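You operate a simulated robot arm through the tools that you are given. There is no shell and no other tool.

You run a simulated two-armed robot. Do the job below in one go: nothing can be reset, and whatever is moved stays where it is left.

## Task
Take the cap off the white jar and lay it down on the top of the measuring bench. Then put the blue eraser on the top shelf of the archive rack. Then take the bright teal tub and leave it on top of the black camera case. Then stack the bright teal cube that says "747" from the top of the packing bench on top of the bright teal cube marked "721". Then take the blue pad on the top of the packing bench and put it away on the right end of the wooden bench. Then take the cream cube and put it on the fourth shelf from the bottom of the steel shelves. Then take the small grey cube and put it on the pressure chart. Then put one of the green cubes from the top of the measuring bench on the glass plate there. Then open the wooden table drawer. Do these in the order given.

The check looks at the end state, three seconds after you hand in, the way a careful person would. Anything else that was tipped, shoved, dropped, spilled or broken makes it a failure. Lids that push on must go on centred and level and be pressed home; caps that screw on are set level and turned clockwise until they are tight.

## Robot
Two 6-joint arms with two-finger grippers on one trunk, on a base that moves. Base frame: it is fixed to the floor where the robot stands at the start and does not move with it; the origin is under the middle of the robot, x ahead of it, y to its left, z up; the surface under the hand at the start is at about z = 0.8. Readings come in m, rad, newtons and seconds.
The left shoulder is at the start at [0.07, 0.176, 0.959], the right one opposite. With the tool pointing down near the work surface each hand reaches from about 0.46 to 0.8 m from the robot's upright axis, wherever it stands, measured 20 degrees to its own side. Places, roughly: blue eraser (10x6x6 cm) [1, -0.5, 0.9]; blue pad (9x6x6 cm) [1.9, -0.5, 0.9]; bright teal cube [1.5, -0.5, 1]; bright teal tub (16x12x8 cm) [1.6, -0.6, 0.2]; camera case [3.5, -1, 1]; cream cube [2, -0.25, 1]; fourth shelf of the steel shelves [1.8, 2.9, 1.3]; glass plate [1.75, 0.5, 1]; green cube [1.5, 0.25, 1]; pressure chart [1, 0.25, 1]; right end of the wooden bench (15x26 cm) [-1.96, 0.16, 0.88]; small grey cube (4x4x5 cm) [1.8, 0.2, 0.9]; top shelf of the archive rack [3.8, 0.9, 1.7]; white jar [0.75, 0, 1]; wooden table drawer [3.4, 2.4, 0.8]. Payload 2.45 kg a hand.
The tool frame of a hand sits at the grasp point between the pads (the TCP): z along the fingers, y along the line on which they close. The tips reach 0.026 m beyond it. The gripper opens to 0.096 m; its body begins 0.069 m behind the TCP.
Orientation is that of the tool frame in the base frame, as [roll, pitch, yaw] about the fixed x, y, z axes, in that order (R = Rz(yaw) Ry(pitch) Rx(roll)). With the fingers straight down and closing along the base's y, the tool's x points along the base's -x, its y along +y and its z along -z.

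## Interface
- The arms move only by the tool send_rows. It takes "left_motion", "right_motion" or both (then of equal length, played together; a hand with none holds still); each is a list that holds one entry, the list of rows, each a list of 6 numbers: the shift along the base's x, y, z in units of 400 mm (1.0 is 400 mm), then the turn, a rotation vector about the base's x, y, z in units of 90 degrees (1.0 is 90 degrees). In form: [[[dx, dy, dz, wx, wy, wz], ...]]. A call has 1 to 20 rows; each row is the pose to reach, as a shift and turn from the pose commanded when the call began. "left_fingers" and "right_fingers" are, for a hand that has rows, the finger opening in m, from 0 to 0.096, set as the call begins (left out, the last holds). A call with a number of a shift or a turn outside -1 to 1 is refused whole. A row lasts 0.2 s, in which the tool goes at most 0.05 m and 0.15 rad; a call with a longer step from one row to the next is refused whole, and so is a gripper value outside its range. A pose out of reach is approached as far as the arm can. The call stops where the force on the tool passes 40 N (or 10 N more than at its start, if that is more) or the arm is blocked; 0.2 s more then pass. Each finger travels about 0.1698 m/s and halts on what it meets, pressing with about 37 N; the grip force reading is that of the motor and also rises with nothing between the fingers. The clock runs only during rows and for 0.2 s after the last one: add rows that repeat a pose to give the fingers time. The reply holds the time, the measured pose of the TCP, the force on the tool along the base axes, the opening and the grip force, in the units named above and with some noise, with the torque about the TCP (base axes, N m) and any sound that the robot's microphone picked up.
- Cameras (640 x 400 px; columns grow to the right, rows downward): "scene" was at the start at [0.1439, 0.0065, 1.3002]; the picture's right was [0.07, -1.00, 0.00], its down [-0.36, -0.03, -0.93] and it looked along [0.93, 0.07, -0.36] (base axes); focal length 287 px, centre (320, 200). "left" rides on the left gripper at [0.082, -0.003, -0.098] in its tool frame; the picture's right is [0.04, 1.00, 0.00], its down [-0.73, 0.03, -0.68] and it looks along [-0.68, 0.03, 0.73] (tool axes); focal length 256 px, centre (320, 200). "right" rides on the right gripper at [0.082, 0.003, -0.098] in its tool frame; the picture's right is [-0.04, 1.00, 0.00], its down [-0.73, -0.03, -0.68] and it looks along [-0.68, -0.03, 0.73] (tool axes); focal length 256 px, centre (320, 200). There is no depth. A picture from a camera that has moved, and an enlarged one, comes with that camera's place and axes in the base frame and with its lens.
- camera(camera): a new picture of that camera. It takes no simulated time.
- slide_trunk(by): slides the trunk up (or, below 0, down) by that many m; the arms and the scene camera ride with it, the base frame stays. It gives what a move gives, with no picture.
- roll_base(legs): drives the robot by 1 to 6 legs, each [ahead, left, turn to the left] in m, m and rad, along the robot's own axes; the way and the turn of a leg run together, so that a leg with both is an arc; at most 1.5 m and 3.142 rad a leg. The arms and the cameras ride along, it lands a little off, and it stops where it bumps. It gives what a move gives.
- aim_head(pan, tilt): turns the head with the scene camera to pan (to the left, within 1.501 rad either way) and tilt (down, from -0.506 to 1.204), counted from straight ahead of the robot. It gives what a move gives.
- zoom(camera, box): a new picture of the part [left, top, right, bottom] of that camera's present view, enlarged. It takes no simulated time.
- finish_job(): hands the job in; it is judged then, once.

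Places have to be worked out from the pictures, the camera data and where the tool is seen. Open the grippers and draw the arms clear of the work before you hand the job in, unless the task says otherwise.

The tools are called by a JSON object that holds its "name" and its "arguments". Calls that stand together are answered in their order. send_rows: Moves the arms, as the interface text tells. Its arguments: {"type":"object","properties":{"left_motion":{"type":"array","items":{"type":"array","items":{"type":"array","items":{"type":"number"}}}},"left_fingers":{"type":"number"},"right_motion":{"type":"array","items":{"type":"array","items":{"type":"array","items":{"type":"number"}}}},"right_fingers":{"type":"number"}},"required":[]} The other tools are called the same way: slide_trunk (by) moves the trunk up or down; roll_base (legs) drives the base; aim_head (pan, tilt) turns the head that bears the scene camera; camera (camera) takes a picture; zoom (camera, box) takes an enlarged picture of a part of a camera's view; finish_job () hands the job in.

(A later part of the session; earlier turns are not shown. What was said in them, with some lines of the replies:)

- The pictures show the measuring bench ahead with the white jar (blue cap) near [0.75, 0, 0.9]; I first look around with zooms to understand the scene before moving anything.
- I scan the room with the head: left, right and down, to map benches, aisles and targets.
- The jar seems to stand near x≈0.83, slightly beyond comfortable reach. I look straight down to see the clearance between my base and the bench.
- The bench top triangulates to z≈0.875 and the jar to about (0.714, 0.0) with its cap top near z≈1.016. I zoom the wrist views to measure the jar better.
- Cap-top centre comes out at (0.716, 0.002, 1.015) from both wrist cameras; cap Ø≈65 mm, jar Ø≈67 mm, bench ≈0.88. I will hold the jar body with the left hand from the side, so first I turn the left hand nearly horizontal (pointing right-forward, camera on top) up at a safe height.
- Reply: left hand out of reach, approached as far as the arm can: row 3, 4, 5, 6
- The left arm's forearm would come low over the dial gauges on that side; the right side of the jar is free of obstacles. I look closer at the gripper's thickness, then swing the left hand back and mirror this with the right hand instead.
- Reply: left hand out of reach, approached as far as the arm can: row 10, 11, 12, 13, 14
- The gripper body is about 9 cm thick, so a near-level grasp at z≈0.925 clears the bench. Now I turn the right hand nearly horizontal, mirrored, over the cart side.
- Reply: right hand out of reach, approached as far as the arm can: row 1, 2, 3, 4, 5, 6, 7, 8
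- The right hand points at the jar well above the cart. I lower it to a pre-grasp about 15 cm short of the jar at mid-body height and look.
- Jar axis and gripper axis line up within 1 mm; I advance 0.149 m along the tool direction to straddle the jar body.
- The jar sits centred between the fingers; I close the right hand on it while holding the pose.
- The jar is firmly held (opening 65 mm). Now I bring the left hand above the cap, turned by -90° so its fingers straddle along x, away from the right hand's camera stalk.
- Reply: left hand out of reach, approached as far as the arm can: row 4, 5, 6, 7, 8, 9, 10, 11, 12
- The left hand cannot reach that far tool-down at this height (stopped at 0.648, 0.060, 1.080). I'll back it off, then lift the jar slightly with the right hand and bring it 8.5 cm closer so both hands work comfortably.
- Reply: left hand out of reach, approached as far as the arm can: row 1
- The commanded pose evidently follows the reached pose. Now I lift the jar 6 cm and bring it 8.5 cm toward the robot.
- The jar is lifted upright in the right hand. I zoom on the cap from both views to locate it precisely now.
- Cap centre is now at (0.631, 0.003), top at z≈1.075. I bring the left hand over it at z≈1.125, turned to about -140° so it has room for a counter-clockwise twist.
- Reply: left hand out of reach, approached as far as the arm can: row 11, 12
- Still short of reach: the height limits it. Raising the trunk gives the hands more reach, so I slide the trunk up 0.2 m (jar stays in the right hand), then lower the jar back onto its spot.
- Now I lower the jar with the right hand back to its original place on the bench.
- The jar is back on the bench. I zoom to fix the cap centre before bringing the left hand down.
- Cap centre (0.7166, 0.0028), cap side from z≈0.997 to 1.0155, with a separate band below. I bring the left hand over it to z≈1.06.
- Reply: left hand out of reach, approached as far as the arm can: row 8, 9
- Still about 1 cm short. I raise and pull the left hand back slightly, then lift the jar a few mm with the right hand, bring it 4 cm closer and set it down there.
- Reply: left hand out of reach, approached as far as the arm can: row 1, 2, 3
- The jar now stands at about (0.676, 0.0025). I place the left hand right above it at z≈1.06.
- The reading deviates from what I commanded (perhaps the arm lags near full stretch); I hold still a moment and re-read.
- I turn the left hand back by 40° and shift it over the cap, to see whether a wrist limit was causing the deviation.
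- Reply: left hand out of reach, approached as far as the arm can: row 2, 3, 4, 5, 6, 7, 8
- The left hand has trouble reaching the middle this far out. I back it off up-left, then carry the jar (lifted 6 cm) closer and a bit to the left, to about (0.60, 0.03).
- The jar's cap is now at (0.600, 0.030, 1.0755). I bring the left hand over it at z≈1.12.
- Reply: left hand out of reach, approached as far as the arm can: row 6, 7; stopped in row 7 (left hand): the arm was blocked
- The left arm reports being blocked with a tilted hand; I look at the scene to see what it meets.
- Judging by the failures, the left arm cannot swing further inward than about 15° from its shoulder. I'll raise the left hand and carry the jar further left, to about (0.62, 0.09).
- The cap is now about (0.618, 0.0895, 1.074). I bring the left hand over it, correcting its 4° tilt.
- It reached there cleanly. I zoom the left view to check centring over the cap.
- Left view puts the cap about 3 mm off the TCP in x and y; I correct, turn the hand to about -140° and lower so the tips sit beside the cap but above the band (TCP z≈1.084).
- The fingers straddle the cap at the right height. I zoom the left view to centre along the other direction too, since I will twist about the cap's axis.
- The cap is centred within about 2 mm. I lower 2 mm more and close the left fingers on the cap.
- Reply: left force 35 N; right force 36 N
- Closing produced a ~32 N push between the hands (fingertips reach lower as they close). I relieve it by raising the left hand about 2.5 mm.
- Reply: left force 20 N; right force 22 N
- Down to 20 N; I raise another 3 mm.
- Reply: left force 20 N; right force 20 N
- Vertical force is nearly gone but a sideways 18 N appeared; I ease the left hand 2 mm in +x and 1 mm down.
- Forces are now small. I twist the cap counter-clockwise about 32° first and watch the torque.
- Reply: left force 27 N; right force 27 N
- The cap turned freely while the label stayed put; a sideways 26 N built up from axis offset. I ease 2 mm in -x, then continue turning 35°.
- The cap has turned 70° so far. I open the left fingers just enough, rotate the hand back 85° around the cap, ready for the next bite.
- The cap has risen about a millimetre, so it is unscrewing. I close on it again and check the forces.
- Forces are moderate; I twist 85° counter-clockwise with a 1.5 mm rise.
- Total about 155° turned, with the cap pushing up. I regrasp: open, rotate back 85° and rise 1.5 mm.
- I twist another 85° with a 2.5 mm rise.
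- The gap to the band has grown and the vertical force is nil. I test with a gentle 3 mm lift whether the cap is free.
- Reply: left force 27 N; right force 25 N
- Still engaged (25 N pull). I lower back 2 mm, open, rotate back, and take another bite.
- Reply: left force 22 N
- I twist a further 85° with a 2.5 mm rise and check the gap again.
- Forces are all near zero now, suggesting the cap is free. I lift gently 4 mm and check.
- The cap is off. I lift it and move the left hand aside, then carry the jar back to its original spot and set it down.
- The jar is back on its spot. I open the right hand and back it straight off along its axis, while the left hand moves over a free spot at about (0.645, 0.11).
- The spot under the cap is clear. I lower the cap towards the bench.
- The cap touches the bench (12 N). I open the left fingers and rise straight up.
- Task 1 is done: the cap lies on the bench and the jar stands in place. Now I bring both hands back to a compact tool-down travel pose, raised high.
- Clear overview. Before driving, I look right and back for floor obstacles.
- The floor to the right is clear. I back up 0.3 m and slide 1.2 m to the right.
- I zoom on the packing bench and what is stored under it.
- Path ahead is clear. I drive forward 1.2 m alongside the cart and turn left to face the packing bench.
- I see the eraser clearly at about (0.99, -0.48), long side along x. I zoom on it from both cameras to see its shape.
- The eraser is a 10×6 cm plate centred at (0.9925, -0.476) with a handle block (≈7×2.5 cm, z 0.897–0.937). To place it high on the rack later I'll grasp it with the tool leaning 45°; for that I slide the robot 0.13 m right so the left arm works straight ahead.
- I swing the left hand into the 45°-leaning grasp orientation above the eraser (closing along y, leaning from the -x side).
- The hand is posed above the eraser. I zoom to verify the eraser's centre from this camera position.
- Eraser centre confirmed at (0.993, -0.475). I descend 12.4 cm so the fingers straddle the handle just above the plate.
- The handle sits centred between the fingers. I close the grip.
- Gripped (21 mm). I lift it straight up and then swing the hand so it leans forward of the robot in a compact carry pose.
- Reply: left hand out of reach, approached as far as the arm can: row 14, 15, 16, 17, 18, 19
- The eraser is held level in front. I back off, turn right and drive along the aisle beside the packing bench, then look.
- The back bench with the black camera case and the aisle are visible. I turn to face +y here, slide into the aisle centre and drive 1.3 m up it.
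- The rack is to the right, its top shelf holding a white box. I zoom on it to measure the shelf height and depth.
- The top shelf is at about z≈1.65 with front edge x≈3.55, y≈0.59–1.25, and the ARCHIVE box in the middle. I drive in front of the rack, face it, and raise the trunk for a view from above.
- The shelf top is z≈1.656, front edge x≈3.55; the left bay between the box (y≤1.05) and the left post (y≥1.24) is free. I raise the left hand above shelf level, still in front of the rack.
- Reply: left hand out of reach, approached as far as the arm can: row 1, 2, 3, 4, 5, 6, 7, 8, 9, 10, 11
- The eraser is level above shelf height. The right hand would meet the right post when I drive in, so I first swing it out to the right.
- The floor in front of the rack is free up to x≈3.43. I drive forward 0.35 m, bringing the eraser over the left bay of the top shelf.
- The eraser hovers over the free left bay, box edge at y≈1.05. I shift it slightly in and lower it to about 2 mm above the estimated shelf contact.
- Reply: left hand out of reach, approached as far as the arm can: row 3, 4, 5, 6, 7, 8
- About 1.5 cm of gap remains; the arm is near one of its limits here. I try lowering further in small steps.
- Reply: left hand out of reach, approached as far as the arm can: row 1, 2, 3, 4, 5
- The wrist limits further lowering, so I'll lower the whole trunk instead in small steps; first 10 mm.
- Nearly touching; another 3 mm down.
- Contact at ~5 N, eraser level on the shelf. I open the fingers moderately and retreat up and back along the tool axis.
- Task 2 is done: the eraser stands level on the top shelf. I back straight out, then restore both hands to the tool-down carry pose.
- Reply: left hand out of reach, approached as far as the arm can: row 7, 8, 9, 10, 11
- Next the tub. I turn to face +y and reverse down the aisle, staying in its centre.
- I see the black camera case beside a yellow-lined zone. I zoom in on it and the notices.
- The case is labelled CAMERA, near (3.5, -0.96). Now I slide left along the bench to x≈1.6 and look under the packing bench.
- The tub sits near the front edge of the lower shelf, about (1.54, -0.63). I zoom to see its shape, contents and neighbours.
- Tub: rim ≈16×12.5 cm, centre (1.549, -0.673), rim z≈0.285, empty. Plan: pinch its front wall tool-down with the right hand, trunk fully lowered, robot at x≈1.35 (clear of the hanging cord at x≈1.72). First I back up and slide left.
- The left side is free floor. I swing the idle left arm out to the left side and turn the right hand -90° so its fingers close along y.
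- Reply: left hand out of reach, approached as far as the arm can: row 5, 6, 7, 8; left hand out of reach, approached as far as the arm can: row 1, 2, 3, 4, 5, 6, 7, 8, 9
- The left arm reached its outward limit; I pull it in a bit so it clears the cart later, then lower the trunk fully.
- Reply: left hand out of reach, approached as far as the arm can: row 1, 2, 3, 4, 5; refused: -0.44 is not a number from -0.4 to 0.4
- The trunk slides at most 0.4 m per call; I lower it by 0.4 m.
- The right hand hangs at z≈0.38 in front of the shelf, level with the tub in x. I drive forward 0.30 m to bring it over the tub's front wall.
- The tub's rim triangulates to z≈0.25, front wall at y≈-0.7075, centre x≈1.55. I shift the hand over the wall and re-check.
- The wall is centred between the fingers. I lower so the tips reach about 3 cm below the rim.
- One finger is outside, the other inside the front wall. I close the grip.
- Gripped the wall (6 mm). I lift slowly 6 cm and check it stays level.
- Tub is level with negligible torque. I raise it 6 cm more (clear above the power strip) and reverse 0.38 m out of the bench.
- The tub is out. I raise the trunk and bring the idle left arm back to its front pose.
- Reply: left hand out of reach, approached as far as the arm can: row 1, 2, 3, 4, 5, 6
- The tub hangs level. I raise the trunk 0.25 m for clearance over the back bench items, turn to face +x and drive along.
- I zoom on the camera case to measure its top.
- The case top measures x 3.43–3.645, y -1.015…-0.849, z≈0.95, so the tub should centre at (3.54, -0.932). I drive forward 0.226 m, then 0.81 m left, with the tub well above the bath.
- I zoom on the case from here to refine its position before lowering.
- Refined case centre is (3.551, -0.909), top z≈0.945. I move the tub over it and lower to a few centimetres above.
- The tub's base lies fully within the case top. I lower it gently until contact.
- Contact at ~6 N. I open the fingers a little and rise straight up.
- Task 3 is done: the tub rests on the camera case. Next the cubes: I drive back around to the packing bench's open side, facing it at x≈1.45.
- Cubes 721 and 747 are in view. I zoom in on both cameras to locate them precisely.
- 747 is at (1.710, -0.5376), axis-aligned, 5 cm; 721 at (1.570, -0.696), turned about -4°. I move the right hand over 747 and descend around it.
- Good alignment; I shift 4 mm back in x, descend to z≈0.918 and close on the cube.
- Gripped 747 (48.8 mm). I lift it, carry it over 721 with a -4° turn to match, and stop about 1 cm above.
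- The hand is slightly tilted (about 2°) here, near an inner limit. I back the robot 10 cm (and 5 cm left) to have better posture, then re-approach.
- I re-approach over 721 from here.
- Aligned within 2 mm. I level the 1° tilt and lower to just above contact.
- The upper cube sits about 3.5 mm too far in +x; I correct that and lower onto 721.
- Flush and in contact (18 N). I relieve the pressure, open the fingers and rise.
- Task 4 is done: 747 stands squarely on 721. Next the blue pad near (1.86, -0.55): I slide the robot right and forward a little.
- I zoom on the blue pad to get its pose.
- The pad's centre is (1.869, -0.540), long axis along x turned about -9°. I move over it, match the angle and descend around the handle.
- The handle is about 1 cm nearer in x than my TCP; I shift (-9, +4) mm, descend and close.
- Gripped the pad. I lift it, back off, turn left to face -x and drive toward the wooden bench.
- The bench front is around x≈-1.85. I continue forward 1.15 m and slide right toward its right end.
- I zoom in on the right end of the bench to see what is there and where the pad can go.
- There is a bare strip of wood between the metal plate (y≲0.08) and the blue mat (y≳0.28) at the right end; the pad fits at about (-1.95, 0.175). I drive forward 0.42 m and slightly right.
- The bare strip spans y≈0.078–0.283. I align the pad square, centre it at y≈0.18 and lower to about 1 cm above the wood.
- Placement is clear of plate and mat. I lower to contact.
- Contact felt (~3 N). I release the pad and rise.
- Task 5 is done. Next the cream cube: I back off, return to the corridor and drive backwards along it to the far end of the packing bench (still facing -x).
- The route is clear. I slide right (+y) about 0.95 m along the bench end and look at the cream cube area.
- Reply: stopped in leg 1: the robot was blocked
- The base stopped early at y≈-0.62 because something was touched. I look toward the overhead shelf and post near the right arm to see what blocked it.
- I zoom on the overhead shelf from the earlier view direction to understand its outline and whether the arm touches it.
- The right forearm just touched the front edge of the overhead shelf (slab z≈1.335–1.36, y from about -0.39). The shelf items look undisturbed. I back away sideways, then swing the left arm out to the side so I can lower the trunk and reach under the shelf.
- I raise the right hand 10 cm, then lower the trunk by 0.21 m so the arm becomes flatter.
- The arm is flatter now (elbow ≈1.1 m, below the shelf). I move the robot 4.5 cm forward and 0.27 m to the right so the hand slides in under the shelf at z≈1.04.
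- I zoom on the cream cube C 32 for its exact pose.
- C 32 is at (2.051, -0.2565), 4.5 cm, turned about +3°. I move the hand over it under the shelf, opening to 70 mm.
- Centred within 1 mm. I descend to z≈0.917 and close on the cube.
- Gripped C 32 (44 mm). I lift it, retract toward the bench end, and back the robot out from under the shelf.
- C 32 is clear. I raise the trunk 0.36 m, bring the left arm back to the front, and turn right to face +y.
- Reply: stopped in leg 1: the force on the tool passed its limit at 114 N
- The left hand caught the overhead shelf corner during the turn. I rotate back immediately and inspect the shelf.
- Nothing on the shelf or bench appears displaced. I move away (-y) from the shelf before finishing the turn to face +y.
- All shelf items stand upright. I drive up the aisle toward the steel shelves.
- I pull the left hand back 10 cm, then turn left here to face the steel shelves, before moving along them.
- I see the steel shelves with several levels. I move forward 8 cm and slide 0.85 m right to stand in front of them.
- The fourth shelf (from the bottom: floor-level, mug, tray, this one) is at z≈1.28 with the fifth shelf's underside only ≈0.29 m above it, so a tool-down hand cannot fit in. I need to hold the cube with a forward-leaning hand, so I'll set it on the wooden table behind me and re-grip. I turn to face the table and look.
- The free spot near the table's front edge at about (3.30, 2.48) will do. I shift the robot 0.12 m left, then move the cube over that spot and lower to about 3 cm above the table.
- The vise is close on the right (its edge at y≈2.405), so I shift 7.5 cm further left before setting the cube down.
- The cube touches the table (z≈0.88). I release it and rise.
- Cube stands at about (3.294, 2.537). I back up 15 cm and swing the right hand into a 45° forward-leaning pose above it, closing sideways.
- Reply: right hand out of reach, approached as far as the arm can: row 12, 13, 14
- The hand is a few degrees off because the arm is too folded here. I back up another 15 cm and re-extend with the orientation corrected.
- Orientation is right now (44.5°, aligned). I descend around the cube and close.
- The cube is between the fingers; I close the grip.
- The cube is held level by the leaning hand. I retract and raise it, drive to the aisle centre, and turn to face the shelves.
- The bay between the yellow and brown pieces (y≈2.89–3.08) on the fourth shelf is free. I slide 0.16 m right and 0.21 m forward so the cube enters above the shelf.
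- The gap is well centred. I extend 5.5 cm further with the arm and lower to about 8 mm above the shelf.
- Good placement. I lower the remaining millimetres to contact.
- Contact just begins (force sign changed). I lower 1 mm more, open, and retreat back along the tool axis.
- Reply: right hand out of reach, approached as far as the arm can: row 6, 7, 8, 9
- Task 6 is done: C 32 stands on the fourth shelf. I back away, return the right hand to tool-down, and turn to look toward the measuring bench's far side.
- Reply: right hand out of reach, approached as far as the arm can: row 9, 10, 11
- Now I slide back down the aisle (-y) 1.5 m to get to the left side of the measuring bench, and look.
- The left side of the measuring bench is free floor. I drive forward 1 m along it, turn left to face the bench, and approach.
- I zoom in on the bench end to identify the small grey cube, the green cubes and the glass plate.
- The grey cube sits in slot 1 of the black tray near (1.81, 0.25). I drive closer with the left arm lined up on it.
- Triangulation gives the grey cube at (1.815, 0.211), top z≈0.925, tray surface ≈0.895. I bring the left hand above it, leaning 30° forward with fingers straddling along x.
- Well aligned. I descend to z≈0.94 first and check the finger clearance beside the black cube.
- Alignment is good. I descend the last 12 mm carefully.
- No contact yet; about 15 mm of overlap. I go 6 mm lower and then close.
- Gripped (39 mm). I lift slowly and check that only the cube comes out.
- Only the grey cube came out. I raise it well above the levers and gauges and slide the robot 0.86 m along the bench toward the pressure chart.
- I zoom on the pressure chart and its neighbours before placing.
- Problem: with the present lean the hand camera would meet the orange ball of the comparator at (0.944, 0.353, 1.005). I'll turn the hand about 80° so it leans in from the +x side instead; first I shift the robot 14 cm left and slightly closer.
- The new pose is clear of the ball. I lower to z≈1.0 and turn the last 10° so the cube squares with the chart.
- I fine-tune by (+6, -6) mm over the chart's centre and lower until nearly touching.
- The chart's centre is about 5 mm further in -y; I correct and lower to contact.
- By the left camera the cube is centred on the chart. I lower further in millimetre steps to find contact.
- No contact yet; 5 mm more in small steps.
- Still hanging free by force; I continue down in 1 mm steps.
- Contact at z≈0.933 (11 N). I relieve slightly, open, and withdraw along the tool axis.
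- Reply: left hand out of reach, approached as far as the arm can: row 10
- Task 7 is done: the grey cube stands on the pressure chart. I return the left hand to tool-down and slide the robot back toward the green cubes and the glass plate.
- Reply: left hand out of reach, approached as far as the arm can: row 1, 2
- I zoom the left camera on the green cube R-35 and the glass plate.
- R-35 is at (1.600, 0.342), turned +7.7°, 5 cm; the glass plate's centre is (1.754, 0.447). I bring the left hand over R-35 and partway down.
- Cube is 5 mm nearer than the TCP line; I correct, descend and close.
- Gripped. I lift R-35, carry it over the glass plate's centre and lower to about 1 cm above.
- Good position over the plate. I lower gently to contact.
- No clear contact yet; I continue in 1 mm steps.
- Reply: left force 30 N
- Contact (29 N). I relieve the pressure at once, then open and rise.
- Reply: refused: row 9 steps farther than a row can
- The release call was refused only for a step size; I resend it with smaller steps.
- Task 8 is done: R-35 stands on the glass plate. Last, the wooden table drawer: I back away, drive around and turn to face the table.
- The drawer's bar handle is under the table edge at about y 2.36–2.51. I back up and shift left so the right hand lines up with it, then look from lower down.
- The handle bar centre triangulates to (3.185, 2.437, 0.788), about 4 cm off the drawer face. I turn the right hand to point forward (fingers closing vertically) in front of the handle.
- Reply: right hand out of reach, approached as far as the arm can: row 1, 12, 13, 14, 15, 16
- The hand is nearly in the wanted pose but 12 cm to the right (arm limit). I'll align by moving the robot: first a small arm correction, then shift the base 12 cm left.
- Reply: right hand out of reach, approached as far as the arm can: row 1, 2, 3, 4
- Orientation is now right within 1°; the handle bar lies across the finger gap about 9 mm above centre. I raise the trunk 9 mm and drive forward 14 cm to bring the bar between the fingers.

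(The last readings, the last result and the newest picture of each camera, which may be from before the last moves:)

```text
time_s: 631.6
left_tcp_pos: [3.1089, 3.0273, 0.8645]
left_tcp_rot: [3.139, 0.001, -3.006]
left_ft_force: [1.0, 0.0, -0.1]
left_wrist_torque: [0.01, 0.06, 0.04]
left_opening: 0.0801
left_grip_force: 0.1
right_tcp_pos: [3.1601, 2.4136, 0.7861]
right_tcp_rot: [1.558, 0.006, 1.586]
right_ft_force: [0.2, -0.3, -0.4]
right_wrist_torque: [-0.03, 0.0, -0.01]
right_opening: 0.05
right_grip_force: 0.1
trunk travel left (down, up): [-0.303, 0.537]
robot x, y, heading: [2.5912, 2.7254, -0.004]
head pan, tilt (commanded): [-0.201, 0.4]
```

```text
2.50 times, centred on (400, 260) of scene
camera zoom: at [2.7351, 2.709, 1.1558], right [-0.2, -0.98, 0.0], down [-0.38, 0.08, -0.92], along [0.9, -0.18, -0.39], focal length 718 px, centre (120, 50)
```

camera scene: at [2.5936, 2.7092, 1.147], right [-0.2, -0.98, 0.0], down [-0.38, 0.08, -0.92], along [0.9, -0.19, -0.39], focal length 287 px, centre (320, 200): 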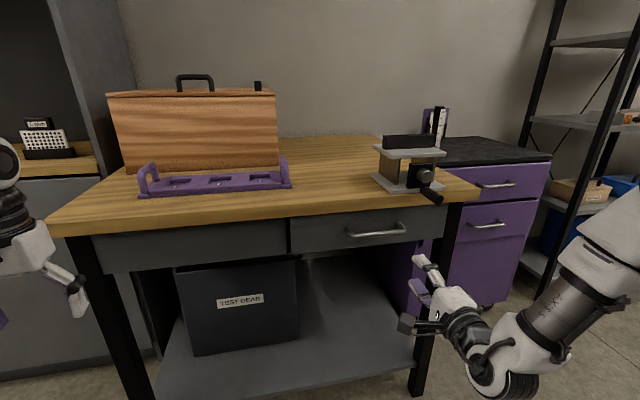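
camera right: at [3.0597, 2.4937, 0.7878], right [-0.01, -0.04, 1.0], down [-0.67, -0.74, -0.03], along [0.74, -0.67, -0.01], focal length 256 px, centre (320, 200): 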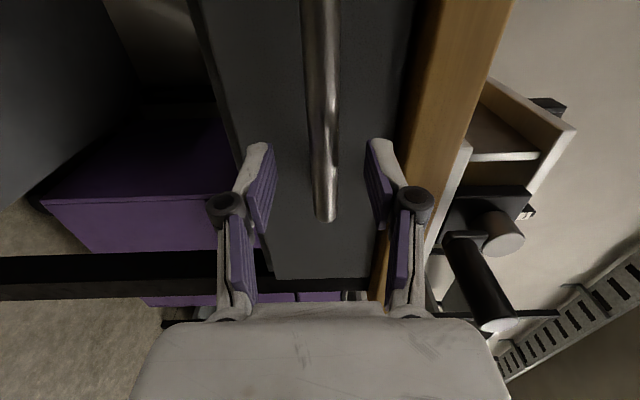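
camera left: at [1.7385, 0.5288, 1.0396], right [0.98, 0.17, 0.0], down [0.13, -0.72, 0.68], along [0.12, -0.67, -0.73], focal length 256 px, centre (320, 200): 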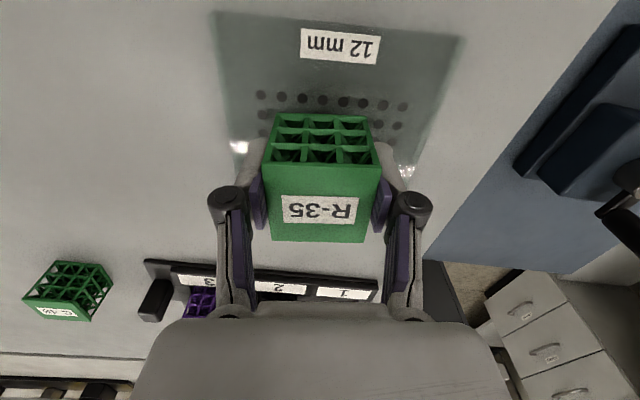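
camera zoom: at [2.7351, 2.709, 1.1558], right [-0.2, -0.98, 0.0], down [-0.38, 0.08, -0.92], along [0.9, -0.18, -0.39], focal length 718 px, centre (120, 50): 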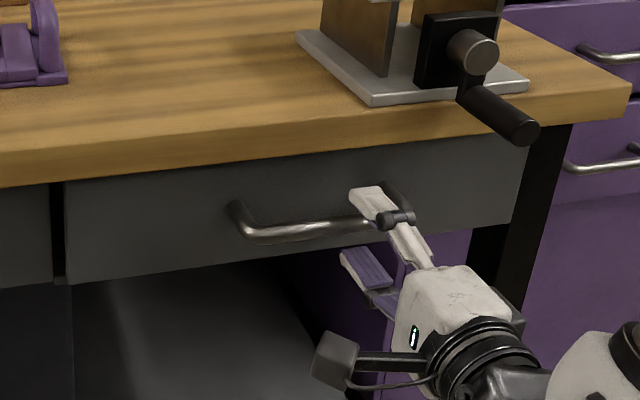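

The bar is between the fingers at the tips; I drive 2 cm further so it sits at the grasp point.

{"name": "roll_base", "arguments": {"legs": [[0.02, 0, 0]]}}

{"name": "camera", "arguments": {"camera": "right"}}

{"name": "zoom", "arguments": {"camera": "scene", "box": [300, 180, 500, 340]}}

```text
time_s: 632.4
left_tcp_pos: [3.1271, 3.0265, 0.8647]
left_tcp_rot: [3.141, 0.0, -3.004]
left_ft_force: [0.4, -0.5, -0.5]
left_wrist_torque: [0.0, 0.07, -0.03]
left_opening: 0.0797
left_grip_force: 0.0
right_tcp_pos: [3.1797, 2.414, 0.7868]
right_tcp_rot: [1.559, 0.006, 1.588]
right_ft_force: [0.3, -0.1, 0.5]
right_wrist_torque: [0.0, -0.01, -0.01]
right_opening: 0.0499
right_grip_force: 0.3
trunk travel left (down, up): [-0.303, 0.537]
robot x, y, heading: [2.6129, 2.729, -0.003]
head pan, tilt (commanded): [-0.201, 0.4]
```

```text
taken
camera right: at [3.0795, 2.4936, 0.7878], right [-0.01, -0.04, 1.0], down [-0.67, -0.74, -0.03], along [0.74, -0.67, -0.01], focal length 256 px, centre (320, 200)
```

right: 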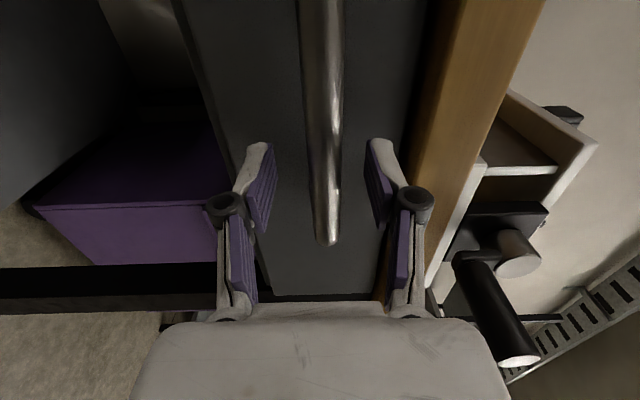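

```text
2.50 times, centred on (400, 260) of scene
camera zoom: at [2.755, 2.709, 1.1558], right [-0.2, -0.98, 0.0], down [-0.38, 0.08, -0.92], along [0.9, -0.18, -0.39], focal length 718 px, centre (120, 50)
```

zoom: 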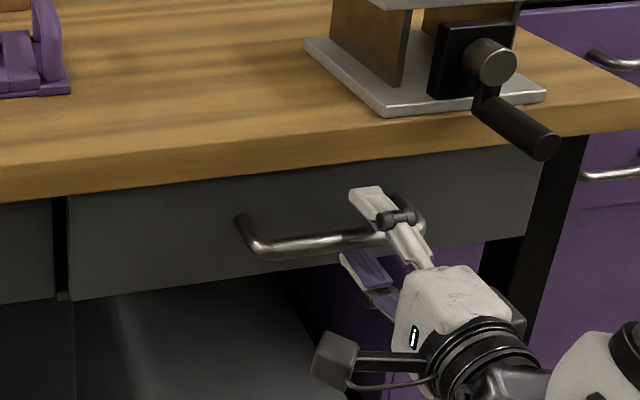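

The bar passes between the fingers. I close on it.

{"name": "send_rows", "arguments": {"right_motion": [[[0, 0, 0, 0, 0, 0], [0, 0, 0, 0, 0, 0], [0, 0, 0, 0, 0, 0], [0, 0, 0, 0, 0, 0]]], "right_fingers": 0.0}}

{"name": "camera", "arguments": {"camera": "right"}}

```text
time_s: 633.4
left_tcp_pos: [3.1257, 3.0275, 0.8664]
left_tcp_rot: [3.141, 0.002, -3.007]
left_ft_force: [-0.9, 0.6, -0.7]
left_wrist_torque: [-0.03, -0.03, 0.0]
left_opening: 0.0801
left_grip_force: 0.0
right_tcp_pos: [3.1791, 2.4124, 0.7906]
right_tcp_rot: [1.552, 0.007, 1.586]
right_ft_force: [3.5, -2.3, 16.7]
right_wrist_torque: [0.35, -0.08, 0.35]
right_opening: 0.0146
right_grip_force: 40.6
trunk travel left (down, up): [-0.303, 0.537]
robot x, y, heading: [2.6113, 2.7283, -0.006]
head pan, tilt (commanded): [-0.201, 0.4]
```

```text
taken
camera right: at [3.078, 2.4938, 0.7899], right [-0.02, -0.03, 1.0], down [-0.67, -0.74, -0.04], along [0.74, -0.67, -0.01], focal length 256 px, centre (320, 200)
```

right: 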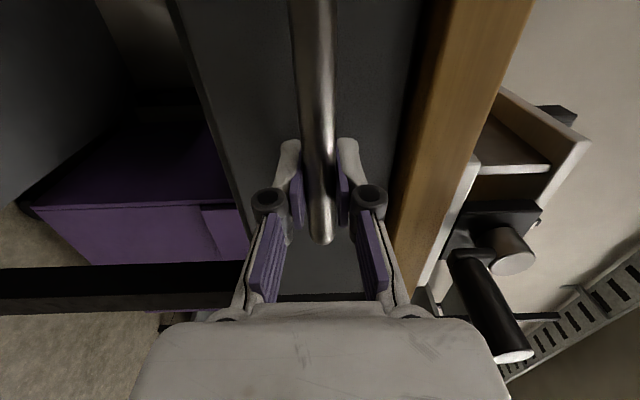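

Gripped the handle (14.6 mm), slight upward load. I relieve it with 3 mm of trunk and pull by reversing the base 8 cm.

{"name": "slide_trunk", "arguments": {"by": 0.003}}

{"name": "roll_base", "arguments": {"legs": [[-0.08, 0, 0]]}}

{"name": "camera", "arguments": {"camera": "scene"}}

{"name": "camera", "arguments": {"camera": "right"}}

```text
time_s: 633.9
left_tcp_pos: [3.1261, 3.0283, 0.8695]
left_tcp_rot: [3.14, 0.001, -3.007]
left_ft_force: [1.1, 0.2, 1.3]
left_wrist_torque: [0.0, -0.04, 0.03]
left_opening: 0.08
left_grip_force: 0.1
right_tcp_pos: [3.1793, 2.4134, 0.7889]
right_tcp_rot: [1.56, 0.005, 1.585]
right_ft_force: [-0.7, -0.3, 1.3]
right_wrist_torque: [0.26, 0.09, -0.54]
right_opening: 0.0147
right_grip_force: 41.0
trunk travel left (down, up): [-0.306, 0.534]
robot x, y, heading: [2.6115, 2.7252, -0.002]
head pan, tilt (commanded): [-0.201, 0.4]
```

```text
time_s: 635.0
left_tcp_pos: [3.0453, 3.028, 0.8678]
left_tcp_rot: [3.139, 0.0, -3.005]
left_ft_force: [-0.2, -0.1, 0.5]
left_wrist_torque: [0.0, -0.04, -0.03]
left_opening: 0.0799
left_grip_force: 0.0
right_tcp_pos: [3.0979, 2.4131, 0.7904]
right_tcp_rot: [1.56, 0.003, 1.586]
right_ft_force: [-0.7, 0.0, -9.1]
right_wrist_torque: [0.21, 0.13, -0.1]
right_opening: 0.0144
right_grip_force: 41.1
trunk travel left (down, up): [-0.306, 0.534]
robot x, y, heading: [2.5317, 2.7293, -0.009]
head pan, tilt (commanded): [-0.201, 0.4]
```

```text
taken
camera scene: at [2.673, 2.7085, 1.1589], right [-0.2, -0.98, 0.0], down [-0.38, 0.08, -0.92], along [0.9, -0.18, -0.39], focal length 287 px, centre (320, 200)
```

scene: 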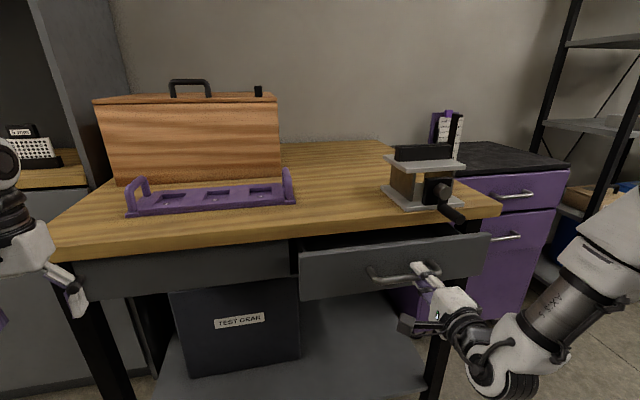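

```text
taken
camera right: at [2.9978, 2.4936, 0.7907], right [-0.01, -0.04, 1.0], down [-0.67, -0.74, -0.03], along [0.75, -0.67, -0.02], focal length 256 px, centre (320, 200)
```

right: 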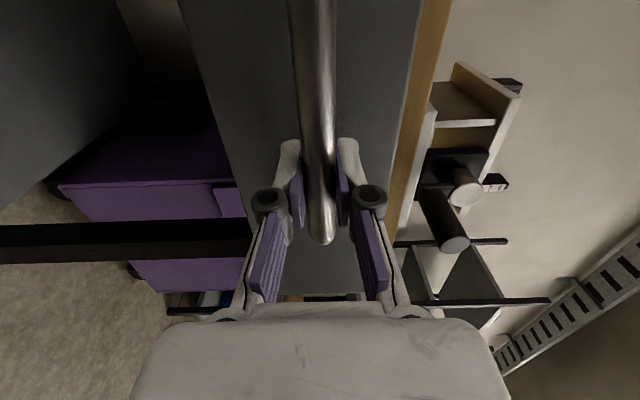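

The drawer is sliding open smoothly (8 cm). I keep reversing another 17 cm, staying clear of the shelves behind me.

{"name": "roll_base", "arguments": {"legs": [[-0.17, 0, 0]]}}

{"name": "camera", "arguments": {"camera": "scene"}}

{"name": "camera", "arguments": {"camera": "right"}}

```text
time_s: 636.4
left_tcp_pos: [2.8746, 3.0273, 0.871]
left_tcp_rot: [3.139, 0.002, -3.006]
left_ft_force: [0.8, -0.1, 0.3]
left_wrist_torque: [0.0, -0.03, 0.02]
left_opening: 0.0798
left_grip_force: 0.1
right_tcp_pos: [2.9285, 2.4131, 0.7894]
right_tcp_rot: [1.559, 0.002, 1.588]
right_ft_force: [-1.8, -18.9, -1.0]
right_wrist_torque: [0.06, 0.04, -0.43]
right_opening: 0.0148
right_grip_force: 40.8
trunk travel left (down, up): [-0.306, 0.534]
robot x, y, heading: [2.3626, 2.7332, -0.0]
head pan, tilt (commanded): [-0.201, 0.4]
```

```text
taken
camera scene: at [2.5021, 2.7069, 1.159], right [-0.2, -0.98, 0.0], down [-0.38, 0.08, -0.92], along [0.9, -0.18, -0.39], focal length 287 px, centre (320, 200)
```

scene: 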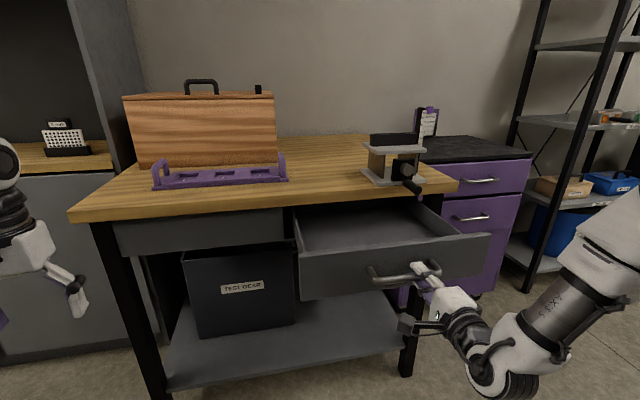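

```text
taken
camera right: at [2.8278, 2.4932, 0.7907], right [-0.01, -0.04, 1.0], down [-0.67, -0.75, -0.04], along [0.75, -0.67, -0.02], focal length 256 px, centre (320, 200)
```

right: 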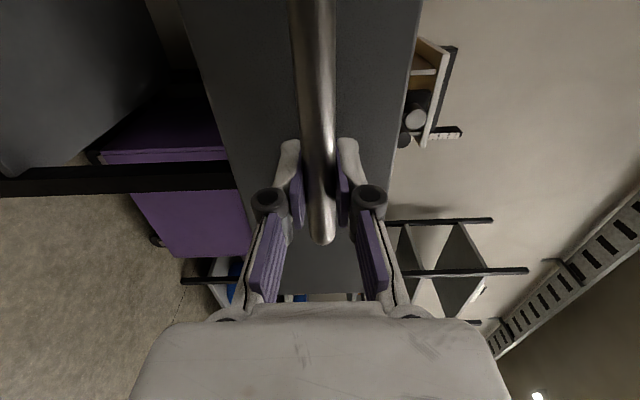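

The drawer is open about 25 cm. I try a few more centimetres, watching for the end stop.

{"name": "roll_base", "arguments": {"legs": [[-0.045, 0, 0]]}}

{"name": "camera", "arguments": {"camera": "scene"}}

```text
time_s: 637.3
left_tcp_pos: [2.8298, 3.027, 0.8686]
left_tcp_rot: [3.141, 0.001, -3.004]
left_ft_force: [0.4, 0.0, -0.7]
left_wrist_torque: [-0.01, 0.0, -0.01]
left_opening: 0.0799
left_grip_force: 0.1
right_tcp_pos: [2.8814, 2.4126, 0.7895]
right_tcp_rot: [1.559, 0.004, 1.587]
right_ft_force: [-1.1, -9.3, -1.2]
right_wrist_torque: [0.16, 0.1, -0.25]
right_opening: 0.0148
right_grip_force: 41.1
trunk travel left (down, up): [-0.306, 0.534]
robot x, y, heading: [2.3166, 2.7246, -0.003]
head pan, tilt (commanded): [-0.201, 0.4]
```

```text
taken
camera scene: at [2.4571, 2.7077, 1.159], right [-0.2, -0.98, 0.0], down [-0.38, 0.08, -0.92], along [0.9, -0.18, -0.39], focal length 287 px, centre (320, 200)
```

scene: 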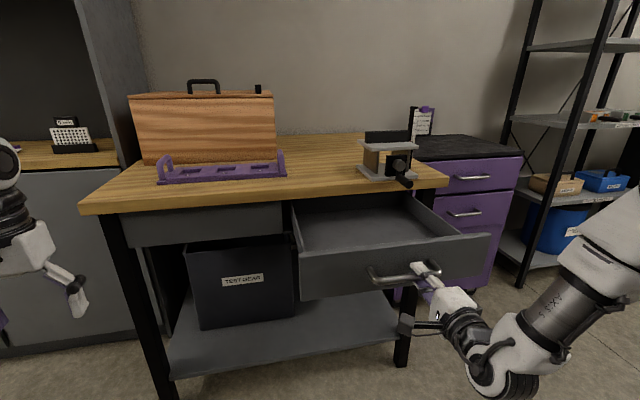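

The drawer stands open about 30 cm with no stop reached, which is clearly open. I open the fingers and draw the hand straight back off the handle.

{"name": "send_rows", "arguments": {"right_motion": [[[0, 0, 0, 0, 0, 0], [0, 0, 0, 0, 0, 0], [-0.03, -0.005, 0, 0, 0, 0], [-0.06, -0.01, 0, 0, 0, 0], [-0.09, -0.02, 0, 0, 0, 0], [-0.12, -0.03, 0, 0, 0, 0], [-0.15, -0.04, 0, 0, 0, 0]]], "right_fingers": 0.06}}

{"name": "camera", "arguments": {"camera": "right"}}

{"name": "zoom", "arguments": {"camera": "scene", "box": [280, 180, 500, 360]}}

```text
time_s: 638.9
left_tcp_pos: [2.8302, 3.0263, 0.8693]
left_tcp_rot: [3.137, 0.001, -3.004]
left_ft_force: [-0.4, -0.2, 0.0]
left_wrist_torque: [0.06, 0.01, -0.05]
left_opening: 0.0802
left_grip_force: 0.0
right_tcp_pos: [2.85, 2.3851, 0.7846]
right_tcp_rot: [1.557, 0.001, 1.586]
right_ft_force: [-1.2, 0.4, -0.2]
right_wrist_torque: [0.0, -0.02, 0.05]
right_opening: 0.06
right_grip_force: 0.1
right hand out of reach, approached as far as the arm can: row 5, 6, 7
trunk travel left (down, up): [-0.306, 0.534]
robot x, y, heading: [2.3158, 2.7278, 0.002]
head pan, tilt (commanded): [-0.201, 0.4]
```

```text
taken
camera right: at [2.7513, 2.4658, 0.7864], right [-0.01, -0.04, 1.0], down [-0.67, -0.74, -0.04], along [0.74, -0.67, -0.02], focal length 256 px, centre (320, 200)
```

right: 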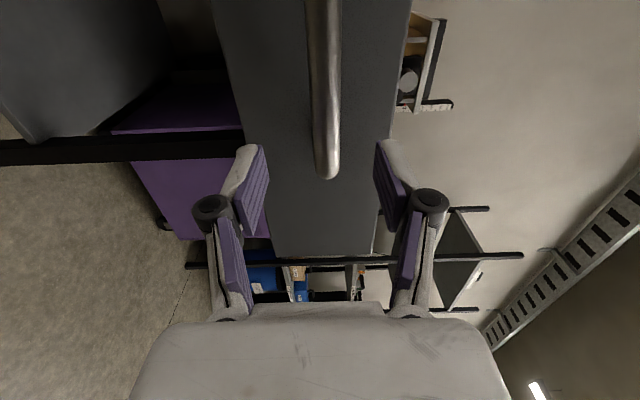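

```text
2.22 times, centred on (390, 270) of scene
camera zoom: at [2.4569, 2.7071, 1.1591], right [-0.2, -0.98, 0.0], down [-0.38, 0.08, -0.92], along [0.9, -0.18, -0.39], focal length 638 px, centre (164, 44)
```

zoom: 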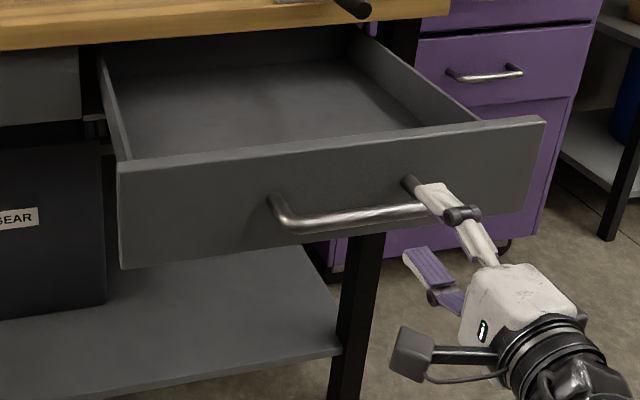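

The tips are just clear of the bar. I rotate the base slightly right, which carries the hand back and away from the handle.

{"name": "roll_base", "arguments": {"legs": [[0, 0, -0.15]]}}

{"name": "camera", "arguments": {"camera": "right"}}

{"name": "camera", "arguments": {"camera": "scene"}}

```text
time_s: 640.0
left_tcp_pos: [2.8683, 2.9477, 0.8695]
left_tcp_rot: [3.14, 0.002, 3.13]
left_ft_force: [0.9, -0.1, -0.3]
left_wrist_torque: [0.04, 0.01, 0.0]
left_opening: 0.0801
left_grip_force: 0.2
right_tcp_pos: [2.7946, 2.3112, 0.785]
right_tcp_rot: [1.559, 0.004, 1.437]
right_ft_force: [-0.3, -0.6, 0.0]
right_wrist_torque: [0.01, -0.02, 0.03]
right_opening: 0.06
right_grip_force: 0.1
trunk travel left (down, up): [-0.306, 0.534]
robot x, y, heading: [2.3143, 2.7256, -0.151]
head pan, tilt (commanded): [-0.201, 0.4]
```

```text
taken
camera right: at [2.7077, 2.4047, 0.7864], right [-0.02, -0.03, 1.0], down [-0.77, -0.64, -0.03], along [0.64, -0.77, -0.02], focal length 256 px, centre (320, 200)
```

right: 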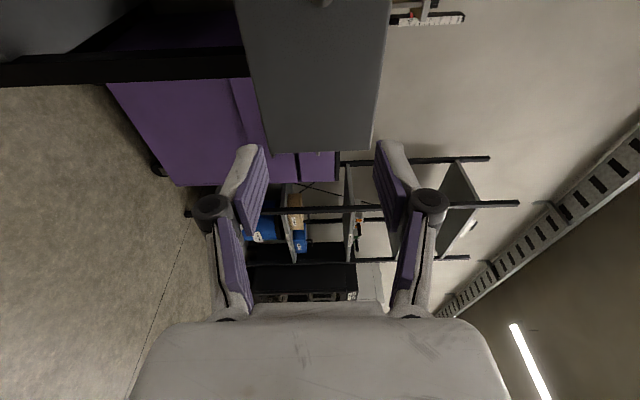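

```text
taken
camera scene: at [2.4531, 2.6879, 1.159], right [-0.34, -0.94, 0.0], down [-0.37, 0.13, -0.92], along [0.87, -0.32, -0.39], focal length 287 px, centre (320, 200)
```

scene: 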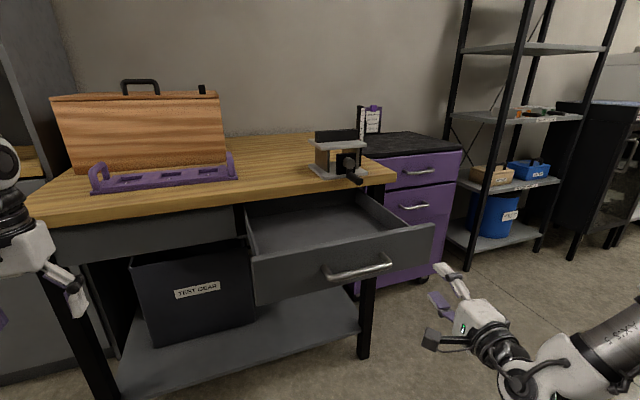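

The hand is free and the drawer stays open. I raise the trunk so both hands are above everything, then drive away from the table.

{"name": "slide_trunk", "arguments": {"by": 0.3}}

{"name": "roll_base", "arguments": {"legs": [[0.15, -0.98, 0]]}}

{"name": "aim_head", "arguments": {"pan": 0.7, "tilt": 0.35}}

{"name": "camera", "arguments": {"camera": "scene"}}

```text
time_s: 643.0
left_tcp_pos: [2.8697, 2.9476, 1.1679]
left_tcp_rot: [3.14, 0.002, 3.129]
left_ft_force: [0.8, -0.3, -0.9]
left_wrist_torque: [0.01, 0.01, -0.01]
left_opening: 0.0801
left_grip_force: 0.0
right_tcp_pos: [2.7955, 2.3112, 1.0855]
right_tcp_rot: [1.56, 0.005, 1.436]
right_ft_force: [-0.6, 0.0, 0.2]
right_wrist_torque: [0.03, 0.0, -0.01]
right_opening: 0.0601
right_grip_force: 0.1
trunk travel left (down, up): [-0.606, 0.234]
robot x, y, heading: [2.3172, 2.7268, -0.149]
head pan, tilt (commanded): [-0.201, 0.4]
```

```text
time_s: 648.1
left_tcp_pos: [2.8709, 1.9622, 1.1689]
left_tcp_rot: [3.14, 0.004, 3.131]
left_ft_force: [-0.2, 0.1, 0.1]
left_wrist_torque: [0.0, 0.0, -0.03]
left_opening: 0.0799
left_grip_force: 0.0
right_tcp_pos: [2.7979, 1.3241, 1.085]
right_tcp_rot: [1.56, 0.004, 1.437]
right_ft_force: [0.0, -0.5, 0.3]
right_wrist_torque: [0.0, -0.01, 0.01]
right_opening: 0.0602
right_grip_force: 0.0
trunk travel left (down, up): [-0.606, 0.234]
robot x, y, heading: [2.3161, 1.7382, -0.149]
head pan, tilt (commanded): [-0.201, 0.4]
```

```text
time_s: 649.3
left_tcp_pos: [2.8721, 1.961, 1.1683]
left_tcp_rot: [3.141, 0.001, 3.132]
left_ft_force: [-0.1, 0.1, 0.9]
left_wrist_torque: [-0.01, 0.01, -0.01]
left_opening: 0.0801
left_grip_force: 0.0
right_tcp_pos: [2.7986, 1.324, 1.085]
right_tcp_rot: [1.561, 0.004, 1.439]
right_ft_force: [0.1, 0.0, 0.6]
right_wrist_torque: [0.01, 0.01, 0.0]
right_opening: 0.0598
right_grip_force: 0.0
trunk travel left (down, up): [-0.606, 0.234]
robot x, y, heading: [2.319, 1.7414, -0.149]
head pan, tilt (commanded): [0.7, 0.351]
```

```text
taken
camera scene: at [2.4484, 1.781, 1.4635], right [0.52, -0.85, 0.0], down [-0.29, -0.18, -0.94], along [0.8, 0.49, -0.34], focal length 287 px, centre (320, 200)
```

scene: 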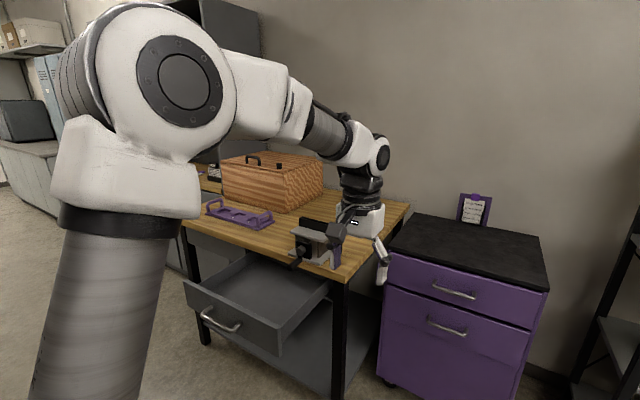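

The drawer stands open. I turn to look over the benches for a final check of everything placed.

{"name": "roll_base", "arguments": {"legs": [[0, 0, -1.4]]}}

{"name": "aim_head", "arguments": {"pan": 0.3, "tilt": 0.3}}

{"name": "camera", "arguments": {"camera": "scene"}}

{"name": "aim_head", "arguments": {"pan": -0.4, "tilt": 0.35}}

{"name": "camera", "arguments": {"camera": "scene"}}

{"name": "aim_head", "arguments": {"pan": 1.4, "tilt": -0.1}}

{"name": "camera", "arguments": {"camera": "scene"}}

```text
time_s: 653.1
left_tcp_pos: [2.6294, 1.2322, 1.1678]
left_tcp_rot: [3.139, 0.002, 1.727]
left_ft_force: [-0.4, -0.1, 1.4]
left_wrist_torque: [-0.01, -0.02, 0.01]
left_opening: 0.08
left_grip_force: 0.0
right_tcp_pos: [1.9857, 1.1991, 1.0852]
right_tcp_rot: [1.559, 0.005, 0.035]
right_ft_force: [-0.2, 0.6, 0.2]
right_wrist_torque: [-0.01, -0.01, 0.0]
right_opening: 0.0601
right_grip_force: 0.2
trunk travel left (down, up): [-0.606, 0.234]
robot x, y, heading: [2.3162, 1.7443, -1.552]
head pan, tilt (commanded): [0.7, 0.351]
```

```text
time_s: 654.0
left_tcp_pos: [2.6277, 1.2322, 1.1683]
left_tcp_rot: [-3.141, 0.001, 1.726]
left_ft_force: [-0.2, -0.2, 1.0]
left_wrist_torque: [-0.03, 0.03, 0.03]
left_opening: 0.0801
left_grip_force: 0.0
right_tcp_pos: [1.9863, 1.1978, 1.0848]
right_tcp_rot: [1.559, 0.001, 0.034]
right_ft_force: [0.3, -0.7, -0.1]
right_wrist_torque: [0.01, 0.04, -0.01]
right_opening: 0.0599
right_grip_force: 0.0
trunk travel left (down, up): [-0.606, 0.234]
robot x, y, heading: [2.3152, 1.7382, -1.549]
head pan, tilt (commanded): [0.3, 0.3]
```

```text
taken
camera scene: at [2.3497, 1.6009, 1.4682], right [-0.95, -0.31, 0.0], down [-0.09, 0.28, -0.96], along [0.3, -0.91, -0.3], focal length 287 px, centre (320, 200)
```

scene: 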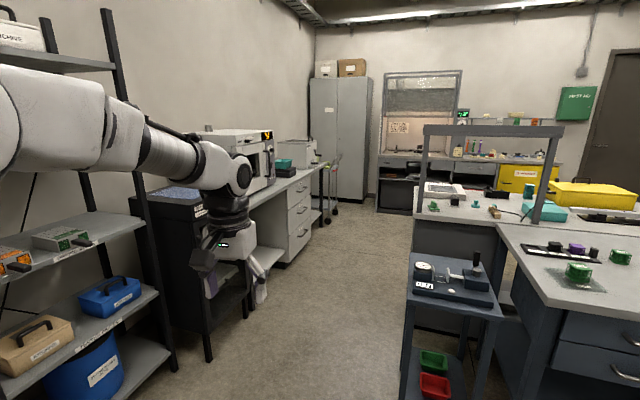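

```text
time_s: 655.1
left_tcp_pos: [2.6275, 1.2311, 1.168]
left_tcp_rot: [3.14, 0.003, 1.727]
left_ft_force: [-0.9, 1.2, -0.9]
left_wrist_torque: [0.0, 0.02, -0.01]
left_opening: 0.0799
left_grip_force: 0.0
right_tcp_pos: [1.9862, 1.1981, 1.0862]
right_tcp_rot: [1.558, 0.004, 0.036]
right_ft_force: [0.2, 0.1, -0.6]
right_wrist_torque: [-0.02, 0.04, -0.02]
right_opening: 0.0599
right_grip_force: 0.2
trunk travel left (down, up): [-0.606, 0.234]
robot x, y, heading: [2.3196, 1.7403, -1.556]
head pan, tilt (commanded): [-0.4, 0.351]
```

```text
taken
camera scene: at [2.2857, 1.603, 1.4635], right [-0.93, 0.37, 0.0], down [0.13, 0.32, -0.94], along [-0.35, -0.87, -0.34], focal length 287 px, centre (320, 200)
```

scene: 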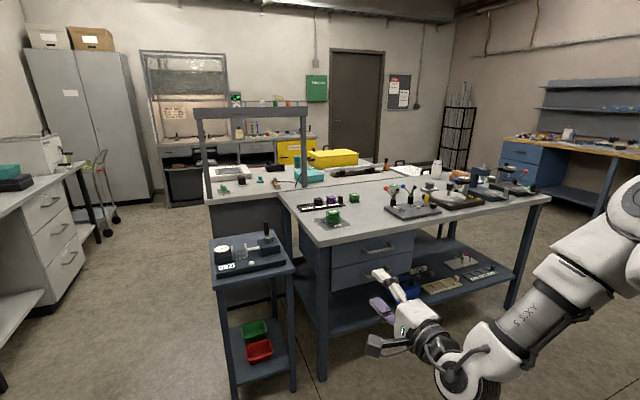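

```text
time_s: 656.9
left_tcp_pos: [2.6277, 1.2306, 1.1684]
left_tcp_rot: [3.14, 0.002, 1.726]
left_ft_force: [-0.1, 0.4, 0.9]
left_wrist_torque: [0.01, 0.0, -0.01]
left_opening: 0.0801
left_grip_force: 0.1
right_tcp_pos: [1.9872, 1.1978, 1.0855]
right_tcp_rot: [1.56, 0.004, 0.036]
right_ft_force: [0.7, 0.4, 0.9]
right_wrist_torque: [-0.01, -0.03, 0.0]
right_opening: 0.06
right_grip_force: 0.1
trunk travel left (down, up): [-0.606, 0.234]
robot x, y, heading: [2.3179, 1.7406, -1.558]
head pan, tilt (commanded): [1.4, -0.099]
```

```text
taken
camera scene: at [2.4063, 1.6762, 1.5048], right [-0.15, -0.99, 0.0], down [0.1, -0.01, -1.0], along [0.98, -0.15, 0.1], focal length 287 px, centre (320, 200)
```

scene: 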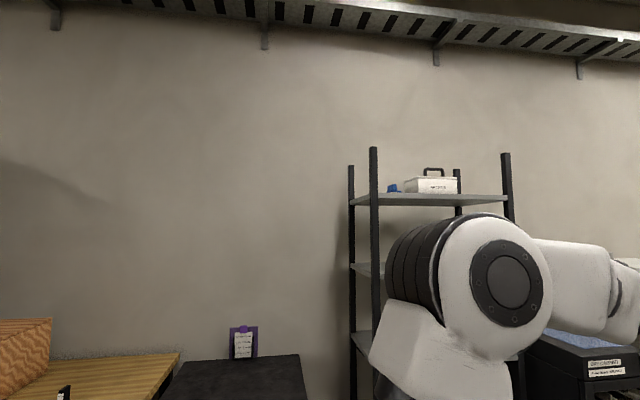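

Eraser, tub, cube stack and R-35 are all in place. I zoom for a last look at the measuring bench and the overhead shelf.

{"name": "aim_head", "arguments": {"pan": -0.3, "tilt": 0.3}}

{"name": "zoom", "arguments": {"camera": "scene", "box": [300, 120, 540, 260]}}

{"name": "zoom", "arguments": {"camera": "scene", "box": [170, 70, 410, 230]}}

```text
time_s: 658.6
left_tcp_pos: [2.6287, 1.2313, 1.1671]
left_tcp_rot: [3.14, 0.001, 1.727]
left_ft_force: [-0.8, -0.5, -1.3]
left_wrist_torque: [-0.02, -0.06, 0.02]
left_opening: 0.0799
left_grip_force: 0.1
right_tcp_pos: [1.9879, 1.1976, 1.0854]
right_tcp_rot: [1.558, 0.004, 0.035]
right_ft_force: [0.7, -0.4, -0.8]
right_wrist_torque: [-0.02, 0.0, -0.01]
right_opening: 0.06
right_grip_force: 0.1
trunk travel left (down, up): [-0.606, 0.234]
robot x, y, heading: [2.3199, 1.7401, -1.551]
head pan, tilt (commanded): [-0.3, 0.3]
```

```text
2.67 times, centred on (420, 190) of scene
camera zoom: at [2.2944, 1.5998, 1.4683], right [-0.96, 0.28, 0.0], down [0.08, 0.28, -0.96], along [-0.26, -0.92, -0.3], focal length 766 px, centre (53, 227)
```

zoom: 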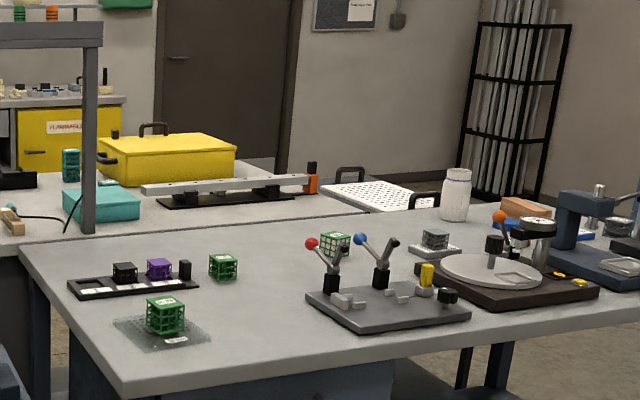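

```text
2.50 times, centred on (290, 150) of scene
camera zoom: at [2.2944, 1.5998, 1.4683], right [-0.96, 0.28, 0.0], down [0.08, 0.28, -0.96], along [-0.26, -0.92, -0.3], focal length 718 px, centre (395, 325)
```

zoom: 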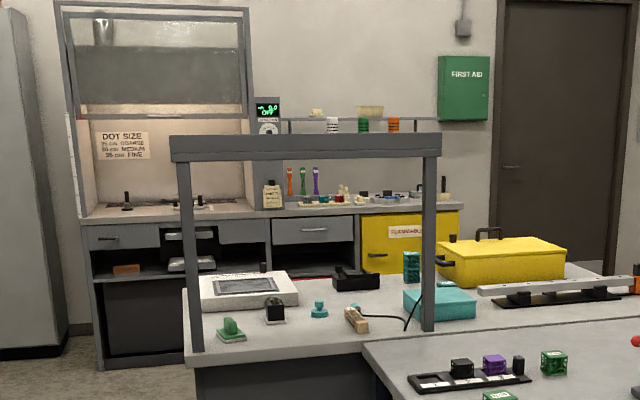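

Everything is standing as intended. I open both grippers fully with the arms clear, then hand in.

{"name": "send_rows", "arguments": {"left_motion": [[[0, 0, 0.02, 0, 0, 0], [0, 0, 0.02, 0, 0, 0]]], "right_motion": [[[0, 0, 0, 0, 0, 0], [0, 0, 0, 0, 0, 0]]], "left_fingers": 0.096, "right_fingers": 0.096}}

{"name": "finish_job", "arguments": {}}

```text
time_s: 659.2
left_tcp_pos: [2.6289, 1.232, 1.1765]
left_tcp_rot: [-3.14, 0.0, 1.727]
left_ft_force: [0.8, 0.3, -0.8]
left_wrist_torque: [-0.01, -0.02, 0.01]
left_opening: 0.0961
left_grip_force: 0.1
right_tcp_pos: [1.986, 1.1984, 1.0843]
right_tcp_rot: [1.562, 0.005, 0.035]
right_ft_force: [0.3, -0.5, 0.5]
right_wrist_torque: [-0.01, -0.06, 0.0]
right_opening: 0.0958
right_grip_force: 0.0
trunk travel left (down, up): [-0.606, 0.234]
robot x, y, heading: [2.322, 1.7456, -1.552]
head pan, tilt (commanded): [-0.3, 0.3]
```

```text
The job is handed in.
```

All nine steps are done, in the order you gave, and the job is handed in. The arms are clear and both grippers are open.

1. **White jar:** the cap is unscrewed and lies on the measuring bench. The jar stands back on its spot, open.
2. **Blue eraser:** it is on the top shelf of the archive rack, left of the ARCHIVE box.
3. **Bright teal tub:** it rests on top of the black camera case.
4. **Teal cubes:** 747 is stacked squarely on 721.
5. **Blue pad:** it is on the bare strip at the right end of the wooden bench.
6. **Cream cube (C 32):** it is on the fourth shelf from the bottom of the steel shelves.
7. **Small grey cube:** it is centred on the pressure chart.
8. **Green cube (R-35):** it is on the glass plate.
9. **Wooden table drawer:** it is open about 30 cm. I did not pull it to its end stop.

- **Shelf contact:** the arms touched the overhead shelf on the packing bench twice. The first was a light contact; the second was a knock that peaked at 114 N while I was turning. I looked at the shelf and the bench afterwards and nothing had moved or fallen.
- **Cream cube handling:** I lifted it twice. It would not fit under the fifth shelf with my first grip, so I set it on the wooden table and picked it up again at an angle. A notice on the back bench (headed "MATCHED GROUPS") says to lift each cube once because handling marks the cells, so the extra lift may matter to you.
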